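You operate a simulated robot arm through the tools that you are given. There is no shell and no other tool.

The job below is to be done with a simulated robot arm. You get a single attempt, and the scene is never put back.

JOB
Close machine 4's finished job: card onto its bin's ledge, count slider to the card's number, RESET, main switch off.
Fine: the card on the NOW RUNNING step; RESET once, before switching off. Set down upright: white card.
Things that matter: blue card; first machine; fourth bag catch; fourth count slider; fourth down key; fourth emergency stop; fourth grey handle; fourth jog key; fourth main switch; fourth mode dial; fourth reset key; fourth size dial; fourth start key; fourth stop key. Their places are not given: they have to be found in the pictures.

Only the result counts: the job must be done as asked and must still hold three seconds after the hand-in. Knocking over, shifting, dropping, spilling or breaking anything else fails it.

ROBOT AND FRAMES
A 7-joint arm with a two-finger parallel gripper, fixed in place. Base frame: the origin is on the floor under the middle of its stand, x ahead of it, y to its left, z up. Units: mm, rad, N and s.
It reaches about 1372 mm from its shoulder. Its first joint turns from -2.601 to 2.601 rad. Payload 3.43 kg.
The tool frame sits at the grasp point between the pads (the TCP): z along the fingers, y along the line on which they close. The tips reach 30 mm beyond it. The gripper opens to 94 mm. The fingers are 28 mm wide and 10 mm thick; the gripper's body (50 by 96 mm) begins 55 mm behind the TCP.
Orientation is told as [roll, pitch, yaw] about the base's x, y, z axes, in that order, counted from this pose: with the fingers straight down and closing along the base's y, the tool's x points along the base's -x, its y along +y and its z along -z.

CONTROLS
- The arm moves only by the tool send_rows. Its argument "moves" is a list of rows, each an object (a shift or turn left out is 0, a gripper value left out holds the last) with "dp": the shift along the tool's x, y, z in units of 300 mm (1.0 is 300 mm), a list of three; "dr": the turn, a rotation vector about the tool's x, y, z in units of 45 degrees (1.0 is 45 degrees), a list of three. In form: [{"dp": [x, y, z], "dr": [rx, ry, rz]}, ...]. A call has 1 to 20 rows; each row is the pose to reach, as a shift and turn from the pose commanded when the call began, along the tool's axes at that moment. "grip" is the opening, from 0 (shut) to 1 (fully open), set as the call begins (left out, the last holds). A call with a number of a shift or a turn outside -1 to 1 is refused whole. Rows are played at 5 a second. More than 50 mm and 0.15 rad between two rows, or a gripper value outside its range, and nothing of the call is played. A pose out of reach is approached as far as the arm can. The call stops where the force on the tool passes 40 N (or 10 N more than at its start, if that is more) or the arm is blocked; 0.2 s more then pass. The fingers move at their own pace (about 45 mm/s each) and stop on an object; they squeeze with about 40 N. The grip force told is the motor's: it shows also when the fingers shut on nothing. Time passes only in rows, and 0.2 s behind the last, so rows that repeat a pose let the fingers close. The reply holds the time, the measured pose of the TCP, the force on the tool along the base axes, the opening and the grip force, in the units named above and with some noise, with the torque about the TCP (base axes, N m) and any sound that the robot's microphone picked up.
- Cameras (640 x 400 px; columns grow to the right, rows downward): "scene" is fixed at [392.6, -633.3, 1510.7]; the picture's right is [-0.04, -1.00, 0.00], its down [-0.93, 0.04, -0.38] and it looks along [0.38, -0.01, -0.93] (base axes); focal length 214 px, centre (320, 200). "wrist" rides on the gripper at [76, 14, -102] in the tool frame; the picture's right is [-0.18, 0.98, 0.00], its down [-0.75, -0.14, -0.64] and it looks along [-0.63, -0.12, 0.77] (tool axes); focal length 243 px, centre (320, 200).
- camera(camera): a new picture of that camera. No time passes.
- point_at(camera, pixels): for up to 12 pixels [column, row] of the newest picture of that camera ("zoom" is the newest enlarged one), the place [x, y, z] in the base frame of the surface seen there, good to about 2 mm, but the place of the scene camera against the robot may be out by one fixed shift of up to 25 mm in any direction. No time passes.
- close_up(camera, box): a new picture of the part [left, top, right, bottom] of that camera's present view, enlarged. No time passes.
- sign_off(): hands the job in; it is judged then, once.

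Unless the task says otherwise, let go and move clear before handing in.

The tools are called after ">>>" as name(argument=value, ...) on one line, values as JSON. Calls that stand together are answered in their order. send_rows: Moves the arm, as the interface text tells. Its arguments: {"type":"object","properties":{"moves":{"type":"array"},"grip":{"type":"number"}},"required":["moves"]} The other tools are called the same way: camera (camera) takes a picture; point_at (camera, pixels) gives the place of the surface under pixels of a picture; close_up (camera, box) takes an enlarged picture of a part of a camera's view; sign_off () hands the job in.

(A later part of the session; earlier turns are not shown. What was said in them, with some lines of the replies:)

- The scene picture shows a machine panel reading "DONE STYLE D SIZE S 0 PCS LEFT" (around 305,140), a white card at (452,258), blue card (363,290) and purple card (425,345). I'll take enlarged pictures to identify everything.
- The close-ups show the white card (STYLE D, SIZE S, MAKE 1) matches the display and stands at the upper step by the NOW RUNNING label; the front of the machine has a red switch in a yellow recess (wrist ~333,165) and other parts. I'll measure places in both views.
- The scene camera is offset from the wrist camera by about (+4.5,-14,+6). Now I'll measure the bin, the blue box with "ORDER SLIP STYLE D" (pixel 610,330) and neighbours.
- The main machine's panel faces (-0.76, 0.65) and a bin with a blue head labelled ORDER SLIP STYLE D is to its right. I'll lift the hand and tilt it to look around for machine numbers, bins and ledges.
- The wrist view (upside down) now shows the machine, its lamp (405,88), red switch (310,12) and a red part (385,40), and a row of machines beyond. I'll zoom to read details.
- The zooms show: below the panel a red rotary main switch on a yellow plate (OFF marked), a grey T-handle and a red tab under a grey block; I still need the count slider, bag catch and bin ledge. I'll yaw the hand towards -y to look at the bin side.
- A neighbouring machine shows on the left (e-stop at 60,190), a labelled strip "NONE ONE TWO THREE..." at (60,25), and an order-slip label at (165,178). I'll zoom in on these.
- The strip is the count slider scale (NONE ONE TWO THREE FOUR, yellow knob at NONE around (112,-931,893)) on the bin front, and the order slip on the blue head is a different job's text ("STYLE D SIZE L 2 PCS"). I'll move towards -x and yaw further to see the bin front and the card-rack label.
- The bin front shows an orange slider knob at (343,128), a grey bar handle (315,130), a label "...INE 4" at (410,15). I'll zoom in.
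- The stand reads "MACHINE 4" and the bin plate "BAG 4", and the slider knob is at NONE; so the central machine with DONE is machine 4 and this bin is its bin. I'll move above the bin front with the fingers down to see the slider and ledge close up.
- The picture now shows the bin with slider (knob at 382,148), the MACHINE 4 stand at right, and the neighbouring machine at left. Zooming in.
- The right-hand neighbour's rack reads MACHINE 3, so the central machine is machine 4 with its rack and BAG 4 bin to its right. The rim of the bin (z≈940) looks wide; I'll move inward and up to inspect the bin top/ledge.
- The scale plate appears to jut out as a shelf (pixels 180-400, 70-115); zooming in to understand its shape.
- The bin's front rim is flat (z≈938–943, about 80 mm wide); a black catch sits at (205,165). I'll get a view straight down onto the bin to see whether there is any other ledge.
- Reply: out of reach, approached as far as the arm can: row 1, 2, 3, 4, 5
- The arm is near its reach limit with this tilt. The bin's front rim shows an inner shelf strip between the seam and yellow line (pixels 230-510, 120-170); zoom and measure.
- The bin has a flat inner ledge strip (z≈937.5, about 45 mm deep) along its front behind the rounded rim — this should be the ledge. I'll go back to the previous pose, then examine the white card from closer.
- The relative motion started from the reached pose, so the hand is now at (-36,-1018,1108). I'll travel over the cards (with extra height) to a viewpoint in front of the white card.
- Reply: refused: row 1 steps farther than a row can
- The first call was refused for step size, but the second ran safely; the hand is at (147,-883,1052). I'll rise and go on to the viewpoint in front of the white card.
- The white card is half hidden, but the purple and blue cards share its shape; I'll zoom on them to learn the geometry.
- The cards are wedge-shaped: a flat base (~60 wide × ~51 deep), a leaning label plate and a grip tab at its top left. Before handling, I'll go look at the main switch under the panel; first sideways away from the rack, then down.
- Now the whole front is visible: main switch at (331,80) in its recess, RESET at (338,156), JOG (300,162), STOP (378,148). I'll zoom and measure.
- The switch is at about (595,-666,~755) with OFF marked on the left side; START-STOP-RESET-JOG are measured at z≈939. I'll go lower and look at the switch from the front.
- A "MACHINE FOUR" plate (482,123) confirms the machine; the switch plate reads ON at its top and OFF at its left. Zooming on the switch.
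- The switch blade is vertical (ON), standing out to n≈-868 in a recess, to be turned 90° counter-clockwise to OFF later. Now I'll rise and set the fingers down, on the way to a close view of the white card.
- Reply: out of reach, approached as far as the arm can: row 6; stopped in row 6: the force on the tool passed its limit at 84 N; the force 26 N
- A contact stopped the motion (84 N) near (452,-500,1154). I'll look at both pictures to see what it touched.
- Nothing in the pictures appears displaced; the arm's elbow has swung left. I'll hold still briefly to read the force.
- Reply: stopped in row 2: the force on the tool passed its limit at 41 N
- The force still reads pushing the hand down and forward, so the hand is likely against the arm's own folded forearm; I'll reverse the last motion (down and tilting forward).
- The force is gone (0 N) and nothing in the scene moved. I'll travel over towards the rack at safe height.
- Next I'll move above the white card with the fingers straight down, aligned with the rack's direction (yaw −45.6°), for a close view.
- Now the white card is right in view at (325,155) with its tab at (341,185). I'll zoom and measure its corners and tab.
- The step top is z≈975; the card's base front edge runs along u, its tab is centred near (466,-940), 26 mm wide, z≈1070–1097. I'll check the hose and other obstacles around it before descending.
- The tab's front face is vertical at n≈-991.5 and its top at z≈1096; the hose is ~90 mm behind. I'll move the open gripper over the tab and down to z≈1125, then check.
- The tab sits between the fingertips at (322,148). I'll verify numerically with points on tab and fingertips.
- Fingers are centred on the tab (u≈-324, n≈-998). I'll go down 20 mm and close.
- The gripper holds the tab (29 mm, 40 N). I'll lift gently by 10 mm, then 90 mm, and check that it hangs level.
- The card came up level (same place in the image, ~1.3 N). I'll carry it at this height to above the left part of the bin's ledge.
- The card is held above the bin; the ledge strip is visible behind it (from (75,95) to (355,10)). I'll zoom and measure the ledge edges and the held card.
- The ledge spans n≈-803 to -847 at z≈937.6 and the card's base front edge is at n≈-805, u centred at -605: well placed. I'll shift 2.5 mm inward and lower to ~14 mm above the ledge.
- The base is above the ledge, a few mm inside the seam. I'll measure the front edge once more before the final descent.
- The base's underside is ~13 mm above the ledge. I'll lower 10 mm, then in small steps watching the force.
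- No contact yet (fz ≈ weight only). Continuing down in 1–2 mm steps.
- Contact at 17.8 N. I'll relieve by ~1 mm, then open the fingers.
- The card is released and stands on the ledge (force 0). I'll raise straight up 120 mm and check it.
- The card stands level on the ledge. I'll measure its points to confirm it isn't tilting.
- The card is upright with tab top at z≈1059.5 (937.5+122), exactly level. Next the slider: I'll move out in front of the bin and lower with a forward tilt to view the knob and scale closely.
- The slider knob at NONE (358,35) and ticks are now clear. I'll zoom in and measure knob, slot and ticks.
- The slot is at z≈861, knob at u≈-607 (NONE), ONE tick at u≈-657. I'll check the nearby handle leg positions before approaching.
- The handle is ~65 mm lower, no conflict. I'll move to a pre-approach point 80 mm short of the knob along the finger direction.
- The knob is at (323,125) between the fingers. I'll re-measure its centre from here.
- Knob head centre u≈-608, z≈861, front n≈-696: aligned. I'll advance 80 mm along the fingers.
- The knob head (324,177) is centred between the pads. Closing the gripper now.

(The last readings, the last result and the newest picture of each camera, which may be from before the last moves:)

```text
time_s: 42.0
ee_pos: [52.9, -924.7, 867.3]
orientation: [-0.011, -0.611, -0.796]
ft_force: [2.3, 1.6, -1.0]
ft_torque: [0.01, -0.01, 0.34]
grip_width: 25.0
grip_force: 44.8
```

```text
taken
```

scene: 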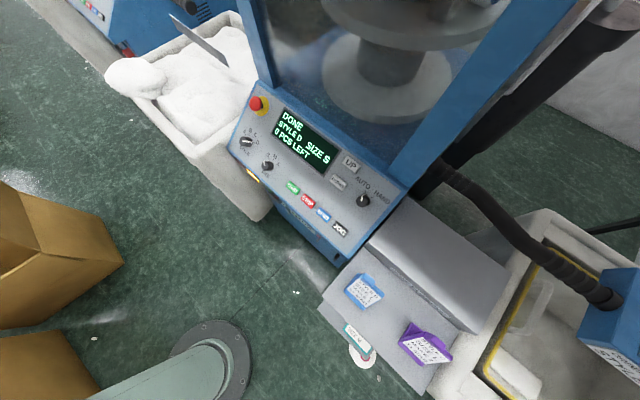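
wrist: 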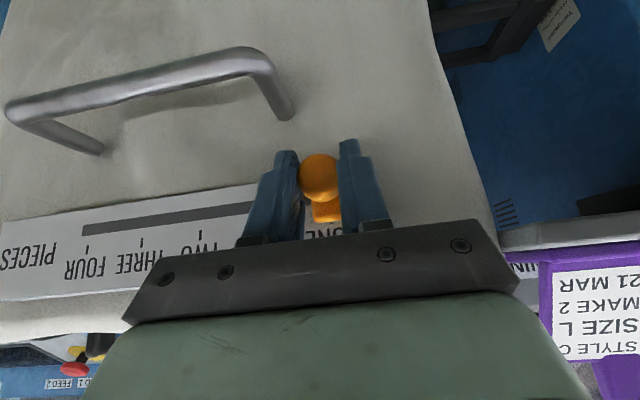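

The knob is gripped (25 mm). I'll slide it along -u by 49 mm to the ONE tick.

>>> send_rows(moves=[{"dp": [0, -0.035, 0]}, {"dp": [0, -0.07, 0]}, {"dp": [0, -0.105, 0]}, {"dp": [0, -0.14, 0]}, {"dp": [0, -0.163, 0]}, {"dp": [0, -0.163, 0]}])

>>> camera(camera="wrist")

```text
time_s: 43.5
ee_pos: [18.1, -958.8, 867.7]
orientation: [-0.009, -0.613, -0.796]
ft_force: [2.9, -3.4, -0.2]
ft_torque: [-0.08, -0.1, 0.39]
grip_width: 24.9
grip_force: 45.1
```

```text
taken
```

wrist: 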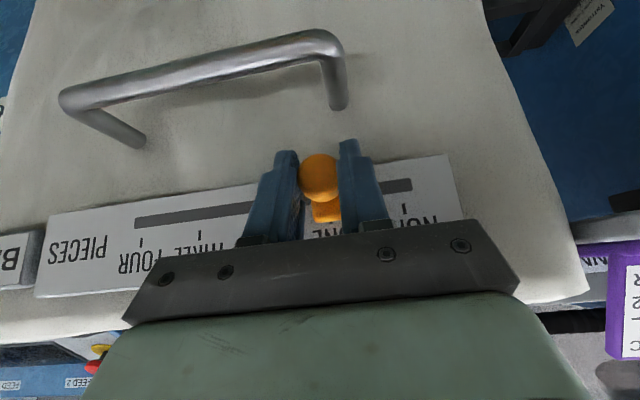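

The knob followed; TCP is at u≈-658. I'll open and back off along the fingers, then check the tick alignment.

>>> send_rows(grip=0.7, moves=[{"dp": [0, 0, 0]}, {"dp": [0, 0, 0]}, {"dp": [0, 0, 0]}, {"dp": [0, 0, 0]}, {"dp": [0, 0, -0.08]}, {"dp": [0, 0, -0.2]}, {"dp": [0, 0, -0.33]}, {"dp": [0, 0, -0.33]}])

>>> camera(camera="wrist")

>>> close_up(camera="wrist", box=[240, 70, 400, 200])

```text
time_s: 45.2
ee_pos: [-20.5, -917.0, 949.8]
orientation: [-0.011, -0.612, -0.796]
ft_force: [0.0, -0.5, 0.3]
ft_torque: [0.0, 0.0, 0.0]
grip_width: 65.8
grip_force: 0.0
```

```text
taken
```

wrist: 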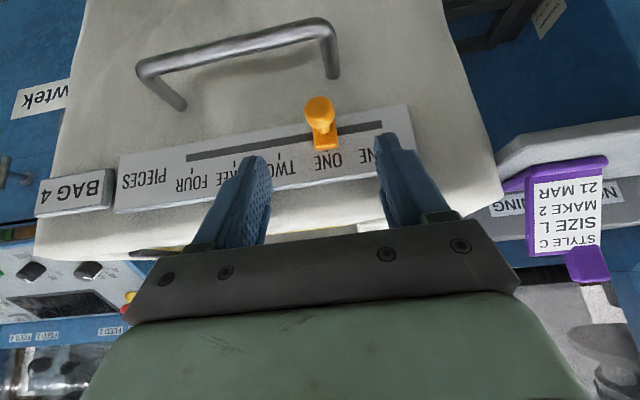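

```text
3.08 times, centred on (320, 135) of wrist
```

zoom: 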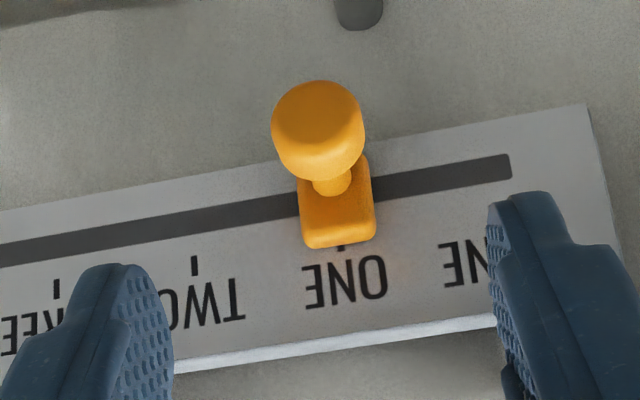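

The knob sits exactly on the ONE tick. Next the RESET key: I'll rise 100 mm and travel along the front towards the machine panel, closing the fingers on the way.

>>> send_rows(grip=0.0, moves=[{"dp": [-0.09, 0, -0.13]}, {"dp": [-0.191, 0, -0.25]}, {"dp": [-0.22, 0.12, -0.29]}, {"dp": [-0.22, 0.26, -0.29]}, {"dp": [-0.22, 0.4, -0.29]}, {"dp": [-0.22, 0.54, -0.29]}, {"dp": [-0.22, 0.68, -0.29]}, {"dp": [-0.22, 0.82, -0.29]}, {"dp": [-0.22, 0.96, -0.29]}])

>>> camera(camera="wrist")

>>> camera(camera="scene")

```text
time_s: 47.2
ee_pos: [189.4, -721.2, 1054.2]
orientation: [-0.011, -0.612, -0.795]
ft_force: [-0.1, -0.7, -0.3]
ft_torque: [-0.01, -0.01, 0.0]
grip_width: 0.0
grip_force: 32.9
```

```text
taken
```

wrist: 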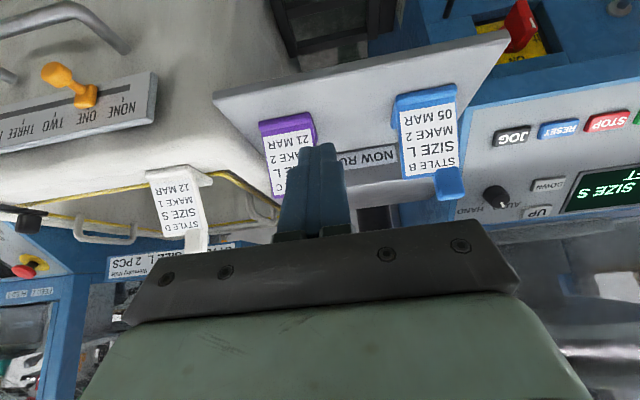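

```text
taken
```

scene: 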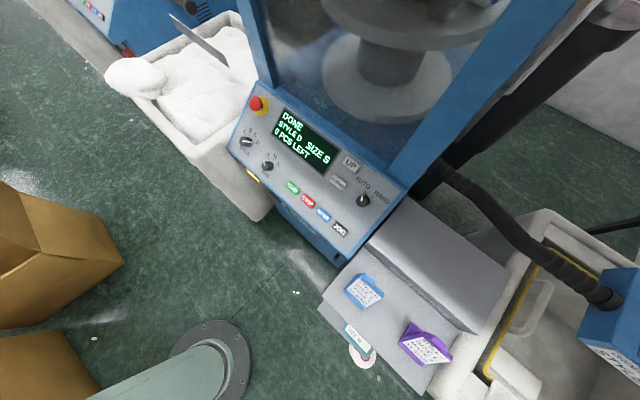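

The card stands on the ledge at (180,200) and the knob is at ONE. I'll zoom on the card once, then continue along +u.

>>> close_up(camera="wrist", box=[100, 140, 280, 260])

>>> send_rows(moves=[{"dp": [0, 0.14, 0]}, {"dp": [0, 0.28, 0]}, {"dp": [0, 0.42, 0]}, {"dp": [0, 0.56, 0]}, {"dp": [0, 0.7, 0]}, {"dp": [0, 0.84, 0]}, {"dp": [0, 0.98, 0]}])

>>> camera(camera="wrist")

>>> camera(camera="scene")

```text
3.33 times, centred on (190, 200) of wrist
```

zoom: 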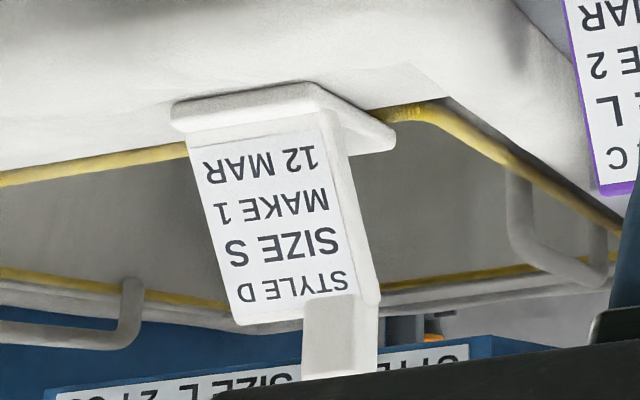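

```text
time_s: 48.9
ee_pos: [401.1, -517.5, 1054.7]
orientation: [-0.01, -0.612, -0.795]
ft_force: [0.6, -0.2, -0.2]
ft_torque: [0.02, 0.0, -0.01]
grip_width: 0.1
grip_force: 32.6
```

```text
taken
```

wrist: 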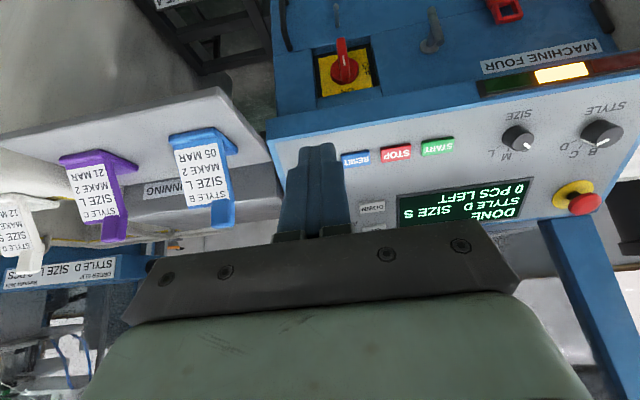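

```text
taken
```

scene: 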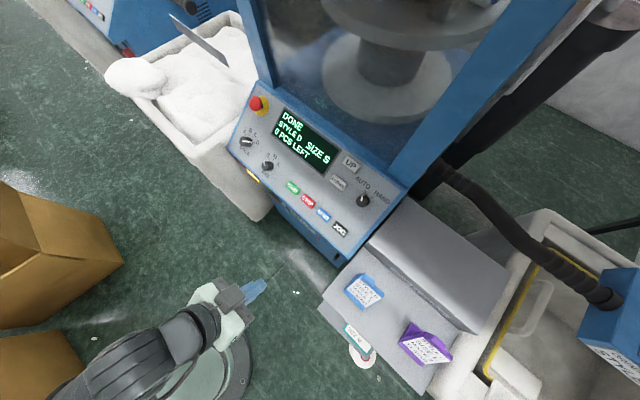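

The panel is reached; the display still reads DONE. I'll go to a point 60 mm off the RESET key along the panel's normal (RESET at n≈-887, u≈-45, z≈939).

>>> send_rows(moves=[{"dp": [-0.081, 0.02, 0.094], "dr": [0, -0.015, 0]}, {"dp": [-0.163, 0.041, 0.188], "dr": [0, -0.03, 0]}, {"dp": [-0.244, 0.061, 0.281], "dr": [0, -0.046, 0]}, {"dp": [-0.326, 0.082, 0.375], "dr": [0, -0.061, 0]}, {"dp": [-0.407, 0.102, 0.469], "dr": [0, -0.076, 0]}, {"dp": [-0.407, 0.102, 0.469], "dr": [0, -0.076, 0]}])

>>> camera(camera="wrist")

>>> camera(camera="scene")

```text
time_s: 50.2
ee_pos: [547.6, -624.3, 1006.7]
orientation: [-0.01, -0.672, -0.796]
ft_force: [0.4, 0.5, -0.1]
ft_torque: [0.02, 0.0, -0.02]
grip_width: 0.2
grip_force: 33.4
```

```text
taken
```

wrist: 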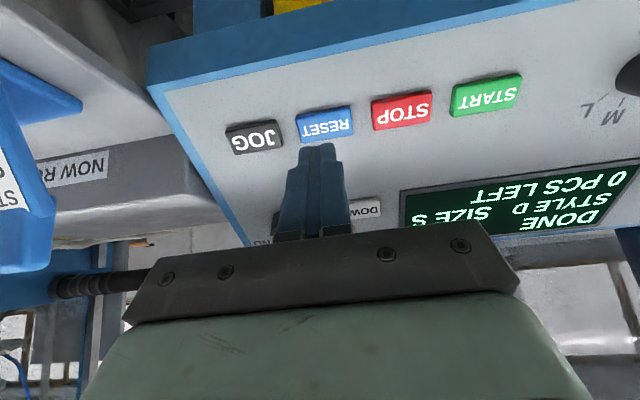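

```text
taken
```

scene: 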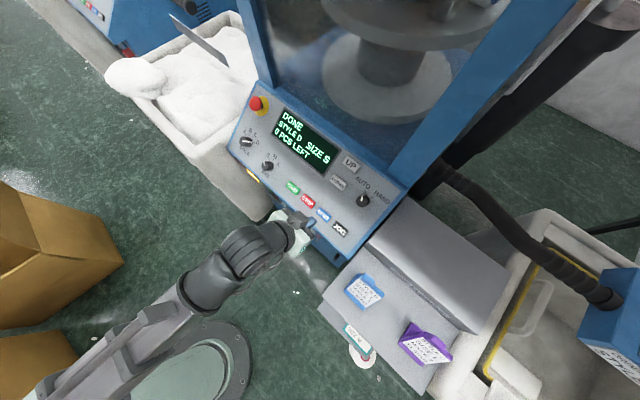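

RESET is at (325,125) just beyond the closed fingertips. I'll measure key corners and the panel around it.

>>> point_at(camera="wrist", pixels=[[297, 115], [350, 106], [302, 138], [353, 130], [325, 122], [325, 112], [288, 118], [362, 108], [300, 100], [340, 92], [362, 140], [290, 150]])

>>> close_up(camera="wrist", box=[260, 80, 400, 190])

>>> point_at(camera="wrist", pixels=[[318, 146], [330, 146], [323, 152], [308, 160], [338, 160], [254, 137], [402, 110]])

```text
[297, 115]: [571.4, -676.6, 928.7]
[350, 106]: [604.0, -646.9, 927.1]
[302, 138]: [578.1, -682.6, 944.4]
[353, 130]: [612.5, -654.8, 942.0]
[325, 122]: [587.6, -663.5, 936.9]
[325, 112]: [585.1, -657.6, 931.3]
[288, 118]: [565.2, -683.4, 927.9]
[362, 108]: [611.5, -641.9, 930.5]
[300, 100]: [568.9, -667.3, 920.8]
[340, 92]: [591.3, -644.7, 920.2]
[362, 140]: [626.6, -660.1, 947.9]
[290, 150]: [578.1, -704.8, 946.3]
```

```text
3.64 times, centred on (330, 135) of wrist
```

zoom: 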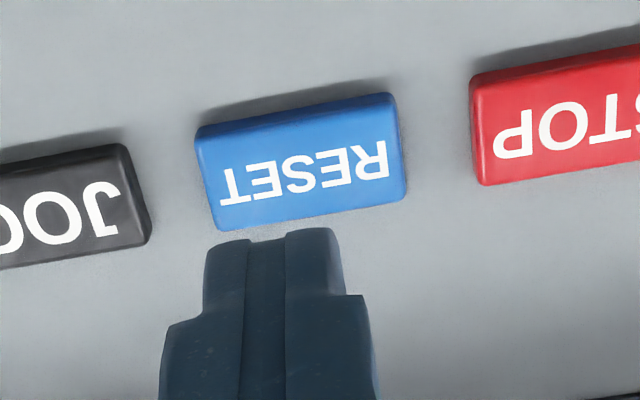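

```text
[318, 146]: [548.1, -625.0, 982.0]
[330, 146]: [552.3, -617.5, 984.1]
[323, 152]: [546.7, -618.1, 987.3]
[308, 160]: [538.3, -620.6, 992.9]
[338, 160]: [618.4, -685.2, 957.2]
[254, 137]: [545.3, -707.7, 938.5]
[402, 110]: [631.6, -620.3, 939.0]
```

The fingertips are in line with the RESET key's centre (u≈-43.5), about 60 mm away; the key stands 6.6 mm proud. I'll advance 54 mm first.

>>> send_rows(moves=[{"dp": [0, 0.008, 0.07]}, {"dp": [0, 0.008, 0.13]}, {"dp": [0, 0.008, 0.165]}, {"dp": [0, 0.008, 0.18]}, {"dp": [0, 0.008, 0.18]}])

>>> camera(camera="wrist")

>>> close_up(camera="scene", box=[230, 80, 410, 260])

```text
time_s: 51.5
ee_pos: [571.4, -647.3, 963.7]
orientation: [-0.01, -0.672, -0.795]
ft_force: [0.2, -0.5, 0.4]
ft_torque: [0.02, 0.0, -0.01]
grip_width: 0.0
grip_force: 33.6
```

```text
taken
```

wrist: 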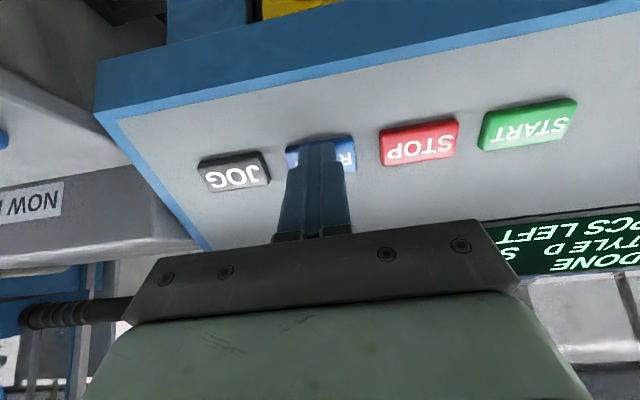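

```text
2.22 times, centred on (320, 170) of scene
```

zoom: 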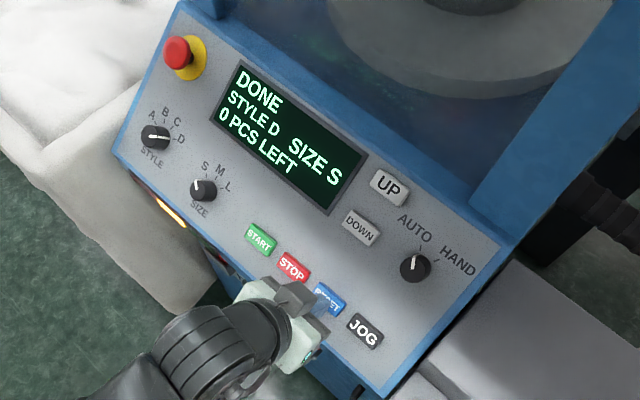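

The tips are over RESET (~5 mm away). I'll advance in 1 mm rows to make contact.

>>> send_rows(moves=[{"dp": [0, 0, 0.007]}, {"dp": [0, 0, 0.013]}, {"dp": [0, 0, 0.018]}])

```text
time_s: 52.2
ee_pos: [575.7, -648.3, 960.3]
orientation: [-0.01, -0.671, -0.796]
ft_force: [0.8, 0.0, 0.4]
ft_torque: [0.04, -0.01, 0.02]
grip_width: 0.0
grip_force: 33.1
```

>>> send_rows(moves=[{"dp": [0, 0, 0.004]}, {"dp": [0, 0, 0.008]}, {"dp": [0, 0, 0.012]}])

>>> close_up(camera="scene", box=[230, 80, 410, 260])

```text
time_s: 53.0
ee_pos: [576.1, -650.6, 958.6]
orientation: [-0.011, -0.672, -0.795]
ft_force: [-2.3, 0.2, 2.3]
ft_torque: [0.02, 0.03, -0.02]
grip_width: 0.0
grip_force: 33.2
heard: click
```

```text
2.22 times, centred on (320, 170) of scene
```

zoom: 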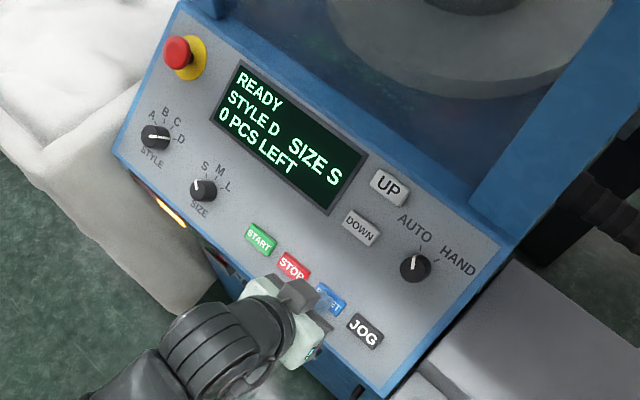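

A click was heard and the display now reads READY, so RESET has registered once. I'll withdraw straight back along the fingers.

>>> send_rows(moves=[{"dp": [0, 0, -0.05]}, {"dp": [0, 0, -0.15]}, {"dp": [0, 0, -0.3]}, {"dp": [0, 0, -0.42]}])

>>> camera(camera="wrist")

>>> close_up(camera="scene", box=[230, 80, 410, 260])

```text
time_s: 54.0
ee_pos: [522.4, -594.1, 1056.7]
orientation: [-0.01, -0.67, -0.795]
ft_force: [0.0, 0.2, -0.3]
ft_torque: [0.0, 0.03, 0.02]
grip_width: 0.1
grip_force: 33.7
```

```text
taken
```

wrist: 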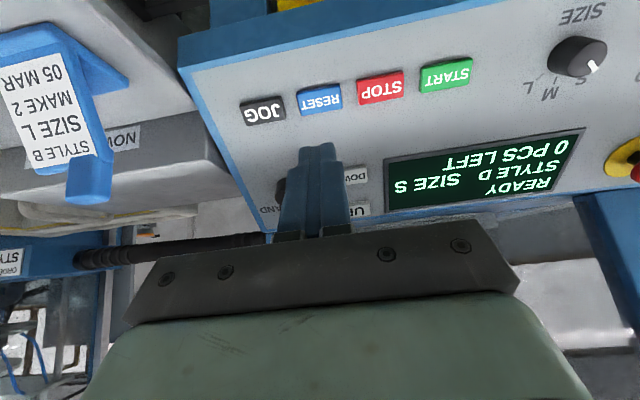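

```text
2.22 times, centred on (320, 170) of scene
```

zoom: 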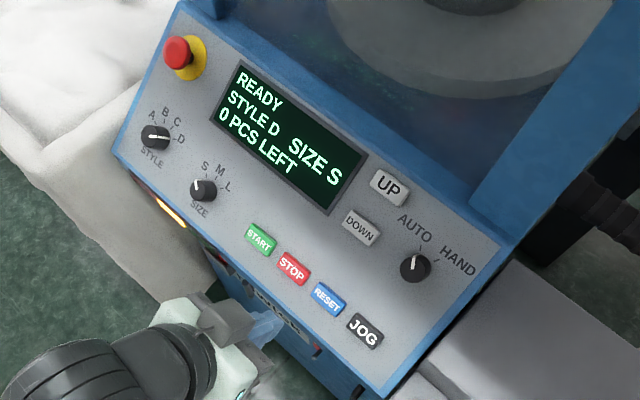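

READY persists after releasing. Now I'll swing down in front of the machine towards the main switch, tilting the fingers towards horizontal.

>>> send_rows(moves=[{"dp": [0.095, 0.003, 0.031], "dr": [0, -0.083, 0]}, {"dp": [0.19, 0.006, 0.062], "dr": [0, -0.167, 0]}, {"dp": [0.286, 0.009, 0.093], "dr": [0, -0.25, 0]}, {"dp": [0.381, 0.011, 0.123], "dr": [0, -0.333, 0]}, {"dp": [0.477, 0.014, 0.154], "dr": [0, -0.417, 0]}, {"dp": [0.572, 0.017, 0.185], "dr": [0, -0.5, 0]}])

>>> camera(camera="wrist")

>>> camera(camera="scene")

```text
time_s: 55.5
ee_pos: [468.5, -537.4, 907.9]
orientation: [-0.015, -1.065, -0.79]
ft_force: [0.1, -0.1, 0.2]
ft_torque: [-0.01, -0.03, 0.01]
grip_width: 0.0
grip_force: 32.6
out of reach, approached as far as the arm can: row 6
```

```text
taken
```

wrist: 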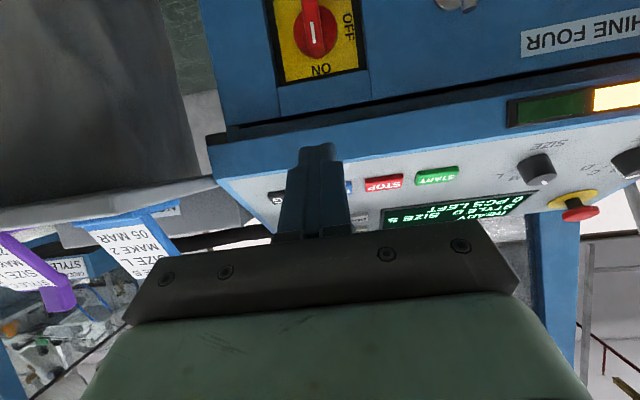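

```text
taken
```

scene: 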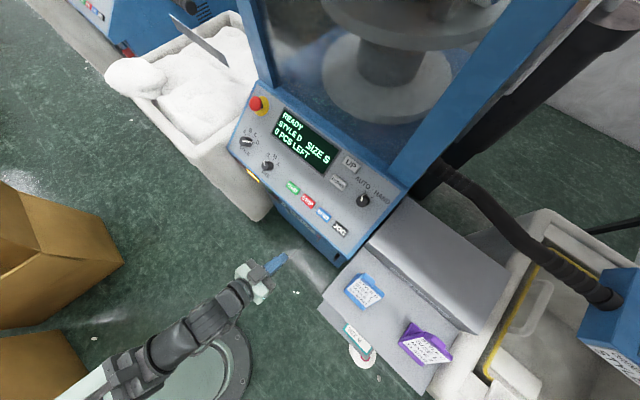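

The arm reported its limit at the last row, but the pose is nearly as planned (n≈-712, z≈908, tilt 61°). I'll lower towards the switch keeping this tilt, opening the fingers.

>>> send_rows(grip=0.6, moves=[{"dp": [0.093, 0, 0.09]}, {"dp": [0.187, 0, 0.18]}, {"dp": [0.28, 0, 0.27]}, {"dp": [0.373, 0, 0.359]}])

>>> camera(camera="wrist")

>>> camera(camera="scene")

```text
time_s: 56.5
ee_pos: [497.4, -566.8, 756.6]
orientation: [-0.018, -1.065, -0.789]
ft_force: [0.7, -1.0, 0.7]
ft_torque: [0.01, 0.0, 0.0]
grip_width: 56.7
grip_force: 0.1
```

```text
taken
```

wrist: 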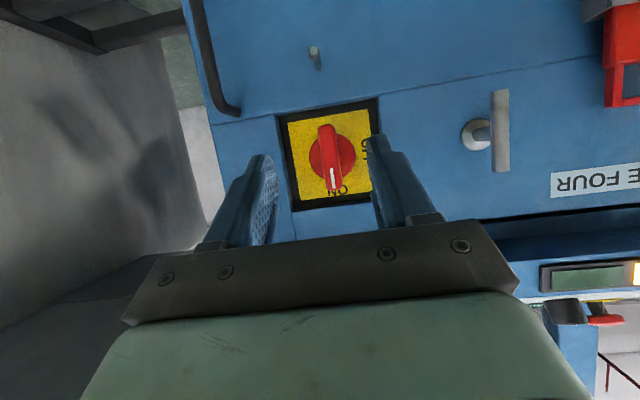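

```text
taken
```

scene: 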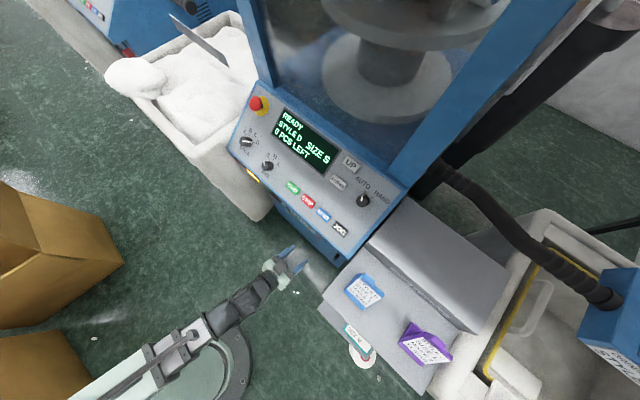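

Reached (497,-567,757) with a clear view of the switch at (330,158). I'll zoom in and measure the blade and plate.

>>> close_up(camera="wrist", box=[260, 90, 400, 220])

>>> point_at(camera="wrist", pixels=[[327, 128], [333, 150], [335, 180], [318, 130], [339, 188], [312, 160], [352, 155], [300, 125], [295, 190], [345, 192], [325, 115], [316, 55]])

>>> point_at(camera="wrist", pixels=[[270, 150], [300, 215], [320, 105], [385, 120], [500, 130], [475, 130], [282, 115], [297, 210], [376, 105], [365, 140], [334, 126], [324, 160]])

```text
3.08 times, centred on (330, 155) of wrist
```

zoom: 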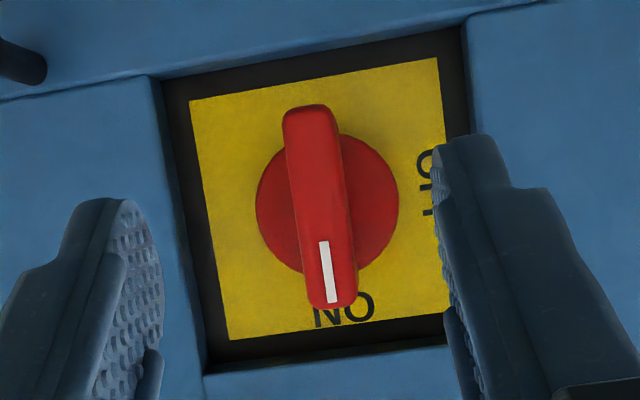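

```text
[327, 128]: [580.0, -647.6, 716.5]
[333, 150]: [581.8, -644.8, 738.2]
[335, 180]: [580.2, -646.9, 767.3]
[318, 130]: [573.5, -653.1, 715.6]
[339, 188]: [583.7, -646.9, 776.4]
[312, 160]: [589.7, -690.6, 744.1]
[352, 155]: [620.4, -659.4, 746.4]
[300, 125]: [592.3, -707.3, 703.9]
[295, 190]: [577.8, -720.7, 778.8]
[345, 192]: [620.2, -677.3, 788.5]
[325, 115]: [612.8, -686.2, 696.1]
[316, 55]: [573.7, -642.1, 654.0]
```

```text
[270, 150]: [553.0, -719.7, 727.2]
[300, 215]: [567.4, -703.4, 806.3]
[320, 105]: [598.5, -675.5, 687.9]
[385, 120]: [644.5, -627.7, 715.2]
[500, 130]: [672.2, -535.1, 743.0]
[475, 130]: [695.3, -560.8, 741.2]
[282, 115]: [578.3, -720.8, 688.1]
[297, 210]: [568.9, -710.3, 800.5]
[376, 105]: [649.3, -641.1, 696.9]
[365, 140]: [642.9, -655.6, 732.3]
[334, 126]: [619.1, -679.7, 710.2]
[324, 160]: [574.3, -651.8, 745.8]
```

Blade axis: u≈-39, z≈745; blade front n≈-868, thickness ≈17 mm, disc face n≈-905. I'll tilt the fingers to horizontal while staying 110 mm in front.

>>> send_rows(moves=[{"dp": [0.008, 0.001, 0.005], "dr": [0, -0.16, 0]}, {"dp": [0.016, 0.003, 0.009], "dr": [0, -0.32, 0]}, {"dp": [0.024, 0.005, 0.013], "dr": [0, -0.48, 0]}, {"dp": [0.032, 0.006, 0.018], "dr": [0, -0.644, 0]}])

>>> camera(camera="wrist")

>>> camera(camera="scene")

```text
time_s: 57.5
ee_pos: [513.1, -548.2, 735.5]
orientation: [-1.345, -1.348, 0.667]
ft_force: [-1.4, -3.5, 2.4]
ft_torque: [0.14, 0.11, 0.2]
grip_width: 56.6
grip_force: 0.1
out of reach, approached as far as the arm can: row 2, 3
```

```text
taken
```

wrist: 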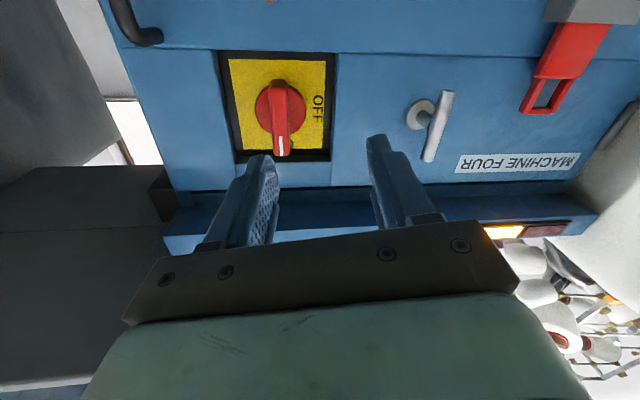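

```text
taken
```

scene: 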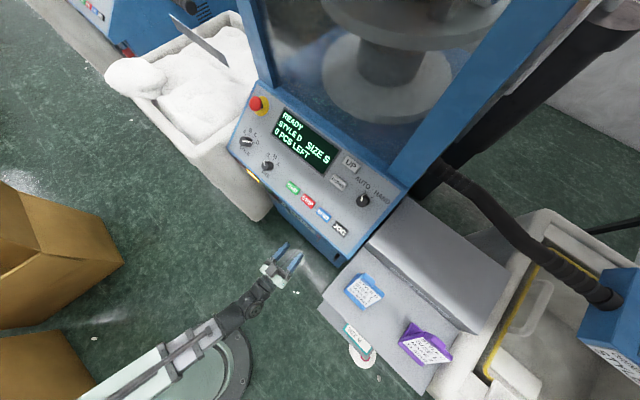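

The arm can't take the fully horizontal pose here (it rolled ~12° and stopped short; nothing touched). Instead I'll use closed fingers at the reachable 61° tilt to push the blade's top end round towards OFF. First back to that tilt, right of the blade, with fingers closed.

>>> send_rows(grip=0.0, moves=[{"dp": [-0.034, -0.05, 0.02], "dr": [0.015, 0.119, 0.062]}, {"dp": [-0.068, -0.1, 0.039], "dr": [0.03, 0.237, 0.125]}, {"dp": [-0.103, -0.149, 0.059], "dr": [0.045, 0.356, 0.187]}, {"dp": [-0.137, -0.198, 0.078], "dr": [0.06, 0.474, 0.249]}, {"dp": [-0.171, -0.248, 0.098], "dr": [0.075, 0.593, 0.311]}, {"dp": [-0.171, -0.248, 0.098], "dr": [0.075, 0.593, 0.311]}])

>>> camera(camera="wrist")

>>> camera(camera="scene")

```text
time_s: 58.9
ee_pos: [463.5, -638.0, 795.2]
orientation: [0.438, -1.047, -1.301]
ft_force: [0.0, -0.5, -0.1]
ft_torque: [0.01, -0.02, 0.0]
grip_width: 0.0
grip_force: 33.0
out of reach, approached as far as the arm can: row 3, 4
```

```text
taken
```

wrist: 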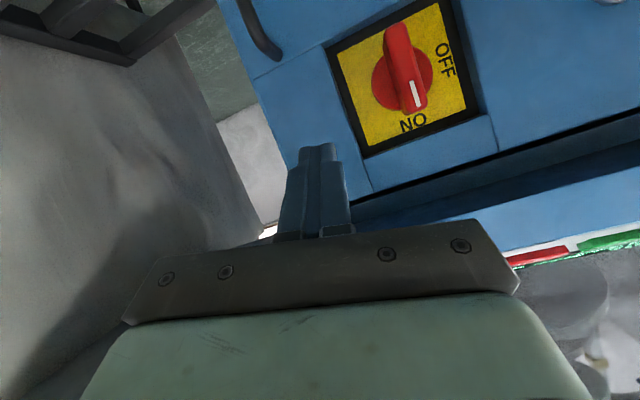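

```text
taken
```

scene: 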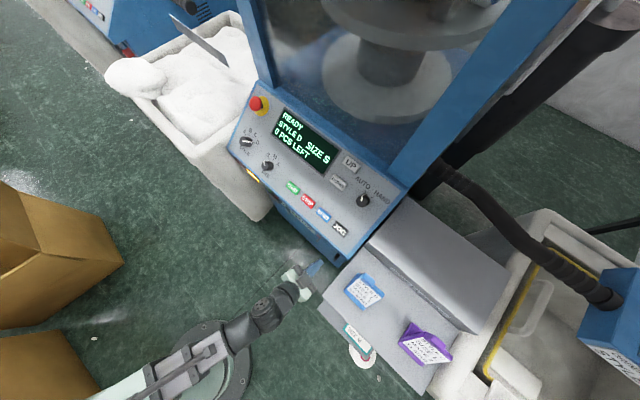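

The relative move was applied from the commanded pose, so the hand is now at u≈-116, n≈-780, z≈795 with a 13.8° roll; all is clear. I'll remove the roll and come to u≈-75.

>>> send_rows(moves=[{"dp": [0.016, 0.042, 0.002], "dr": [0, 0, -0.1]}, {"dp": [0.031, 0.084, 0.005], "dr": [0, 0, -0.2]}, {"dp": [0.047, 0.126, 0.007], "dr": [0, 0, -0.306]}, {"dp": [0.047, 0.126, 0.007], "dr": [0, 0, -0.306]}, {"dp": [0.047, 0.126, 0.007], "dr": [0, 0, -0.306]}])

>>> camera(camera="wrist")

```text
time_s: 60.0
ee_pos: [492.2, -608.4, 792.0]
orientation: [-0.003, -1.1, -0.802]
ft_force: [0.3, -0.6, 0.4]
ft_torque: [0.0, 0.0, 0.02]
grip_width: 0.1
grip_force: 32.6
```

```text
taken
```

wrist: 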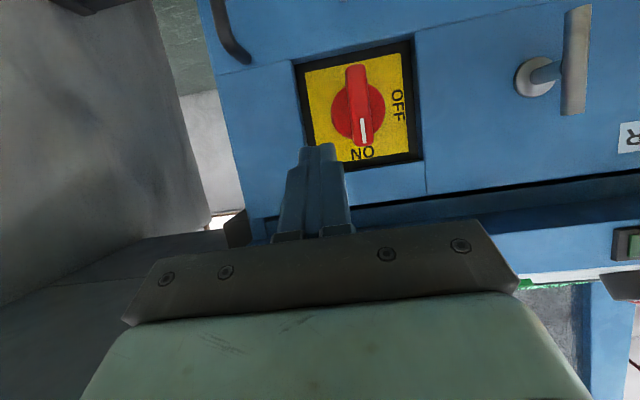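

The orientation is clean now (tilt 63°, TCP u≈-74.5). I'll insert the closed tips to the right of the blade's top half (u≈-66, tip n≈-888, z≈769), not yet touching.

>>> send_rows(moves=[{"dp": [-0.032, 0.009, 0.086]}, {"dp": [-0.065, 0.019, 0.173]}, {"dp": [-0.097, 0.028, 0.259]}, {"dp": [-0.097, 0.028, 0.259]}])

>>> camera(camera="wrist")

>>> close_up(camera="wrist", box=[260, 80, 420, 220])

```text
time_s: 61.0
ee_pos: [555.6, -663.6, 784.3]
orientation: [-0.002, -1.102, -0.804]
ft_force: [0.7, 0.3, -0.6]
ft_torque: [0.01, 0.01, -0.01]
grip_width: 0.1
grip_force: 33.0
```

```text
taken
```

wrist: 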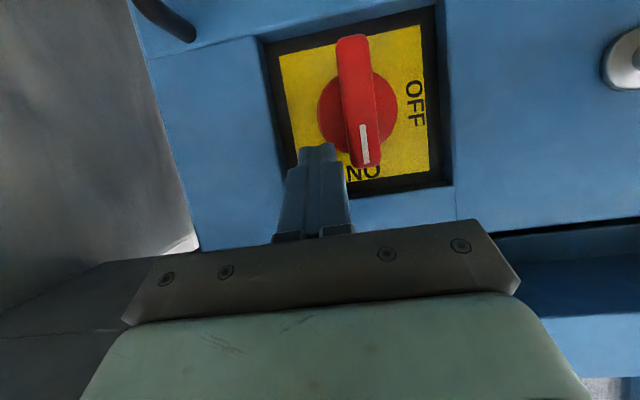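

```text
2.86 times, centred on (340, 150) of wrist
```

zoom: 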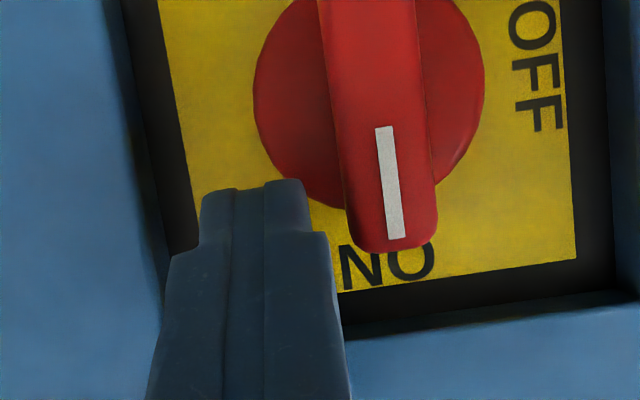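

The tips are just right of the blade's marked end. I'll start pushing it along the arc towards OFF (first third) and check.

>>> send_rows(moves=[{"dp": [0.006, 0.017, 0.003]}, {"dp": [0.011, 0.033, 0.006]}, {"dp": [0.004, 0.041, 0.002]}, {"dp": [-0.003, 0.049, -0.001]}, {"dp": [-0.008, 0.059, -0.004]}, {"dp": [-0.013, 0.069, -0.007]}])

>>> camera(camera="wrist")

```text
time_s: 62.5
ee_pos: [570.6, -649.2, 788.5]
orientation: [0.0, -1.101, -0.805]
ft_force: [-0.3, -0.8, 0.0]
ft_torque: [-0.02, -0.01, -0.03]
grip_width: 0.0
grip_force: 32.8
```

```text
taken
```

wrist: 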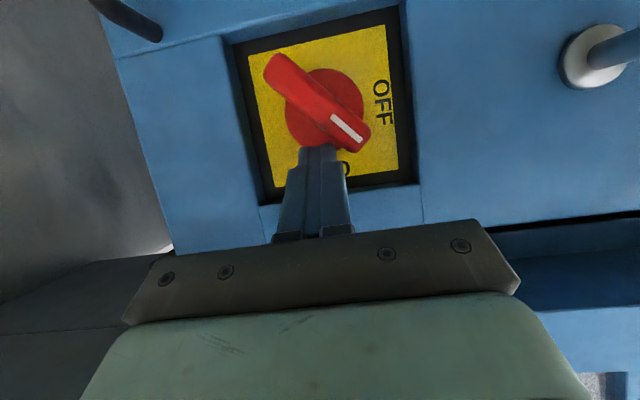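

The blade is turning smoothly (about halfway, low force). Continuing along the arc to OFF.

>>> send_rows(moves=[{"dp": [-0.003, 0.012, -0.001]}, {"dp": [-0.005, 0.025, -0.003]}, {"dp": [-0.004, 0.039, -0.002]}, {"dp": [-0.002, 0.052, -0.001]}, {"dp": [0.004, 0.066, 0.002]}, {"dp": [0.009, 0.079, 0.005]}, {"dp": [0.019, 0.09, 0.01]}])

>>> camera(camera="wrist")

>>> close_up(camera="scene", box=[230, 80, 410, 260])

```text
time_s: 64.0
ee_pos: [590.1, -630.7, 780.3]
orientation: [-0.002, -1.101, -0.804]
ft_force: [0.6, 0.4, -0.3]
ft_torque: [0.0, 0.01, 0.0]
grip_width: 0.2
grip_force: 33.0
```

```text
taken
```

wrist: 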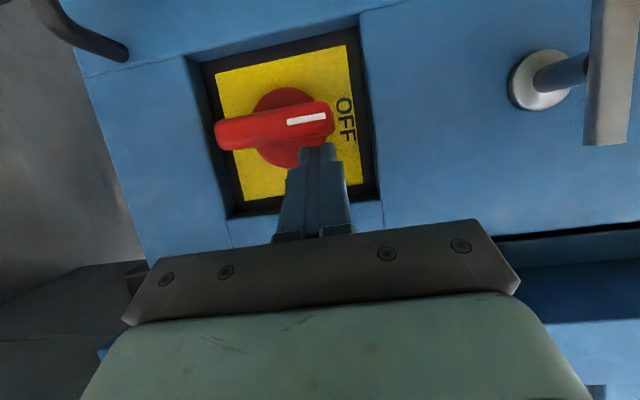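

```text
2.22 times, centred on (320, 170) of scene
```

zoom: 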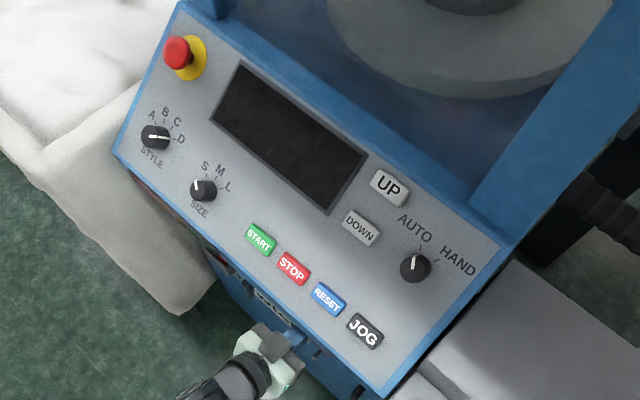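

The display has gone dark and the blade points at OFF. I'll zoom in to check that it's fully at OFF.

>>> close_up(camera="wrist", box=[190, 30, 390, 220])

>>> point_at(camera="wrist", pixels=[[225, 133], [240, 132], [270, 128], [290, 122], [310, 118], [325, 115], [220, 123], [320, 104], [230, 148], [285, 135]])

```text
2.11 times, centred on (290, 125) of wrist
```

zoom: 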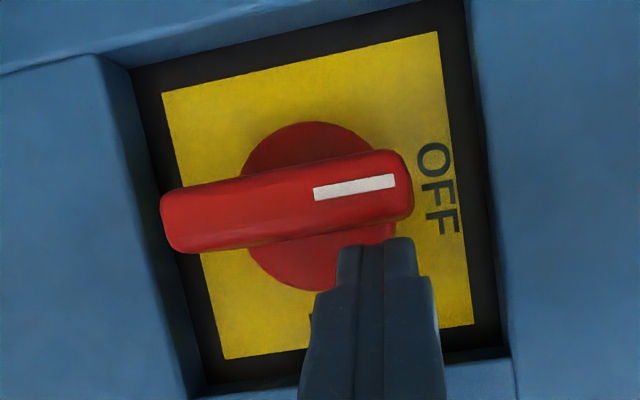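

```text
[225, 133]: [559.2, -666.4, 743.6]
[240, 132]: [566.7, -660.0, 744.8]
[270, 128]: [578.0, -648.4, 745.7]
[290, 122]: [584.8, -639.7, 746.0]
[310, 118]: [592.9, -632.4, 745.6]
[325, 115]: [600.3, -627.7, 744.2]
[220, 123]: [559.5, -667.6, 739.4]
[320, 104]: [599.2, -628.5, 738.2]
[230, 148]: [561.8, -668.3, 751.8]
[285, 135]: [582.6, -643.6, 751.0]
```

The blade lies level (z≈744–746 along its length), fully at OFF, and the display is dark. I'll withdraw straight outward.

>>> send_rows(moves=[{"dp": [0.01, 0, -0.05]}, {"dp": [0.04, 0, -0.14]}, {"dp": [0.097, 0, -0.257]}, {"dp": [0.15, 0, -0.37]}])

>>> camera(camera="wrist")

>>> camera(camera="scene")

```text
time_s: 65.0
ee_pos: [506.6, -543.6, 789.3]
orientation: [0.0, -1.101, -0.805]
ft_force: [-0.9, 0.1, 0.0]
ft_torque: [0.0, 0.0, 0.0]
grip_width: 0.0
grip_force: 33.3
```

```text
taken
```

wrist: 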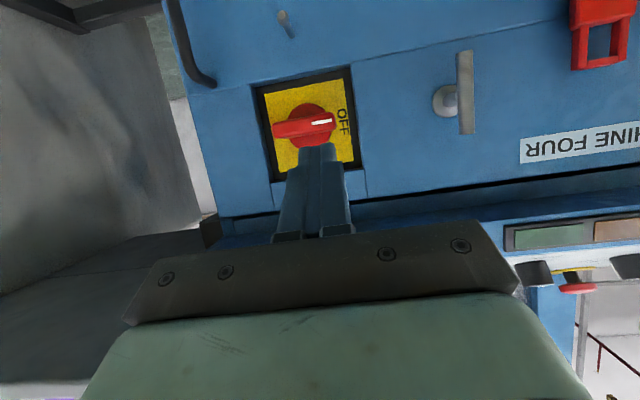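

```text
taken
```

scene: 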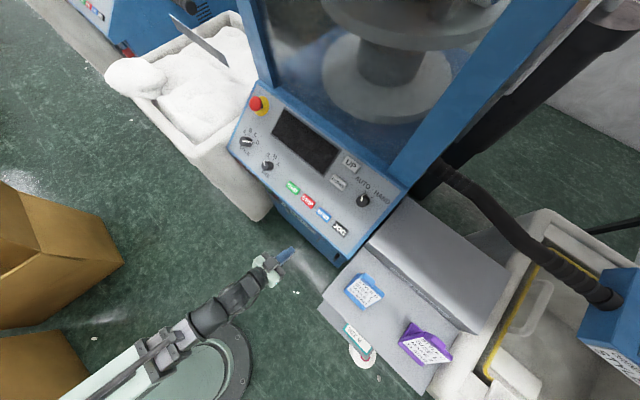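

The switch is at OFF, lamps and display are dark. I'll take a scene close-up towards the bin's lower corner to verify the card still stands on the ledge.

>>> close_up(camera="scene", box=[420, 320, 580, 400])

>>> close_up(camera="scene", box=[230, 80, 410, 260])

>>> close_up(camera="scene", box=[320, 200, 640, 400])

```text
4.00 times, centred on (500, 360) of scene
```

zoom: 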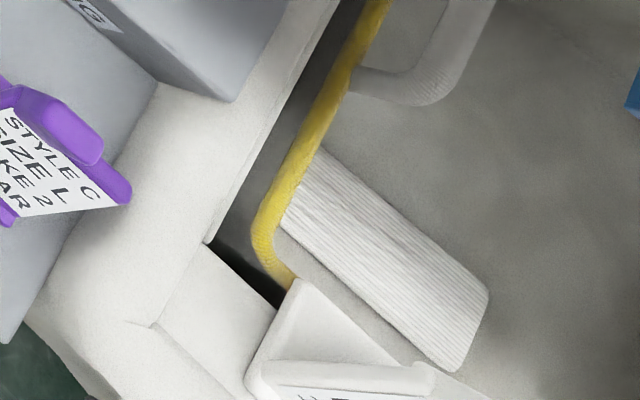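

```text
2.22 times, centred on (320, 170) of scene
```

zoom: 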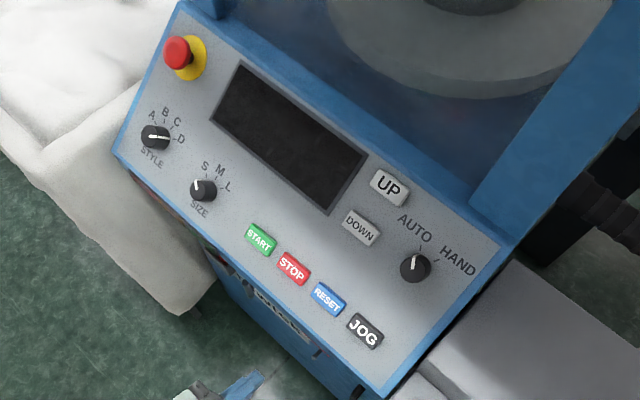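

```text
2.00 times, centred on (480, 300) of scene
```

zoom: 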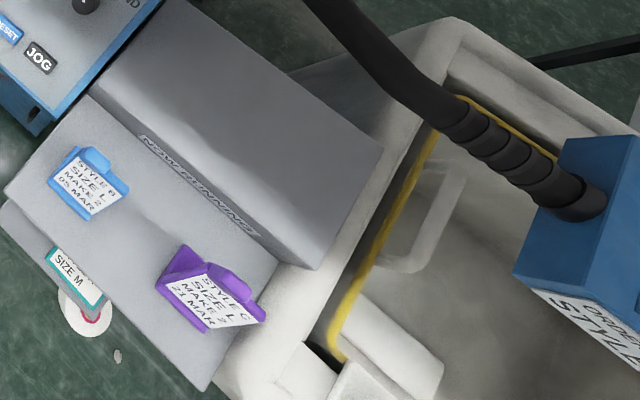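

The card is visible at the close-up's bottom edge. I'll measure its base corner against the ledge edge with the first close-up view again.

>>> close_up(camera="scene", box=[440, 350, 560, 400])

>>> point_at(camera="zoom", pixels=[[300, 160], [250, 100], [350, 330], [290, 180], [400, 250]])

```text
5.33 times, centred on (500, 375) of scene
```

zoom: 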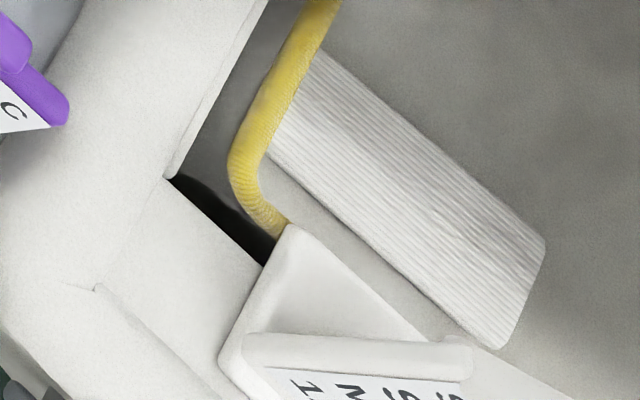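

```text
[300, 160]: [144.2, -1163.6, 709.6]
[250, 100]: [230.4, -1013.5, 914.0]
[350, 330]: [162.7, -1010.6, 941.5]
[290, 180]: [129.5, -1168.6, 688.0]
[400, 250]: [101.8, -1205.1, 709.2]
```

I'll measure the base's corner (288,232), its left side and the ledge's inner edge (190,190)–(258,262).

>>> point_at(camera="zoom", pixels=[[290, 233], [283, 240], [268, 275], [250, 310], [232, 345], [300, 290], [360, 290], [400, 325], [180, 195], [245, 262], [225, 250], [160, 190]])

```text
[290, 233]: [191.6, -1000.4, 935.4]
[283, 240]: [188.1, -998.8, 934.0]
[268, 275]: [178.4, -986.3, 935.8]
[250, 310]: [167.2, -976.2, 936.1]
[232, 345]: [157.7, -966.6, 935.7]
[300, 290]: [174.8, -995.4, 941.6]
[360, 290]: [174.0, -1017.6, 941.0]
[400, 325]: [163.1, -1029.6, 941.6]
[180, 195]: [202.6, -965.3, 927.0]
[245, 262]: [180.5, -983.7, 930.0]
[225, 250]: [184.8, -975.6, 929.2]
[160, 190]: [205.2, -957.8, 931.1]
```

The card's base is flat and level on the ledge (top z≈947.6 at three points), front edge at the seam, and it has stood there for 30 s; the slider is at ONE, RESET clicked once, the switch is at OFF with the display dark, and the hand is clear by about 100 mm with no force. Handing in.

>>> sign_off()

```text
The job is handed in.
```

Machine 4's finished job is closed and handed in. I don't have the judge's result.

- **Card:** the white card (STYLE D, SIZE S, MAKE 1) stands upright and level on bin 4's front ledge. Its base is deeper than the ledge, so the back overhangs by about 15 mm. It had stood there without moving for about 30 s before the hand-in.
- **Count slider:** moved from NONE to ONE, the number on the card, and it sits on the tick.
- **RESET:** pressed once, before switching off. There was one click and the display changed from DONE to READY.
- **Main switch:** turned to OFF. The display and lamps are dark.

Midway, while the hand was rising clear of the machine, a call stopped at 84 N. The hand was most likely against the robot's own folded forearm. I backed off, the force dropped to zero, and nothing in the pictures had moved. The gripper was empty and about 100 mm clear of the machine at the hand-in.
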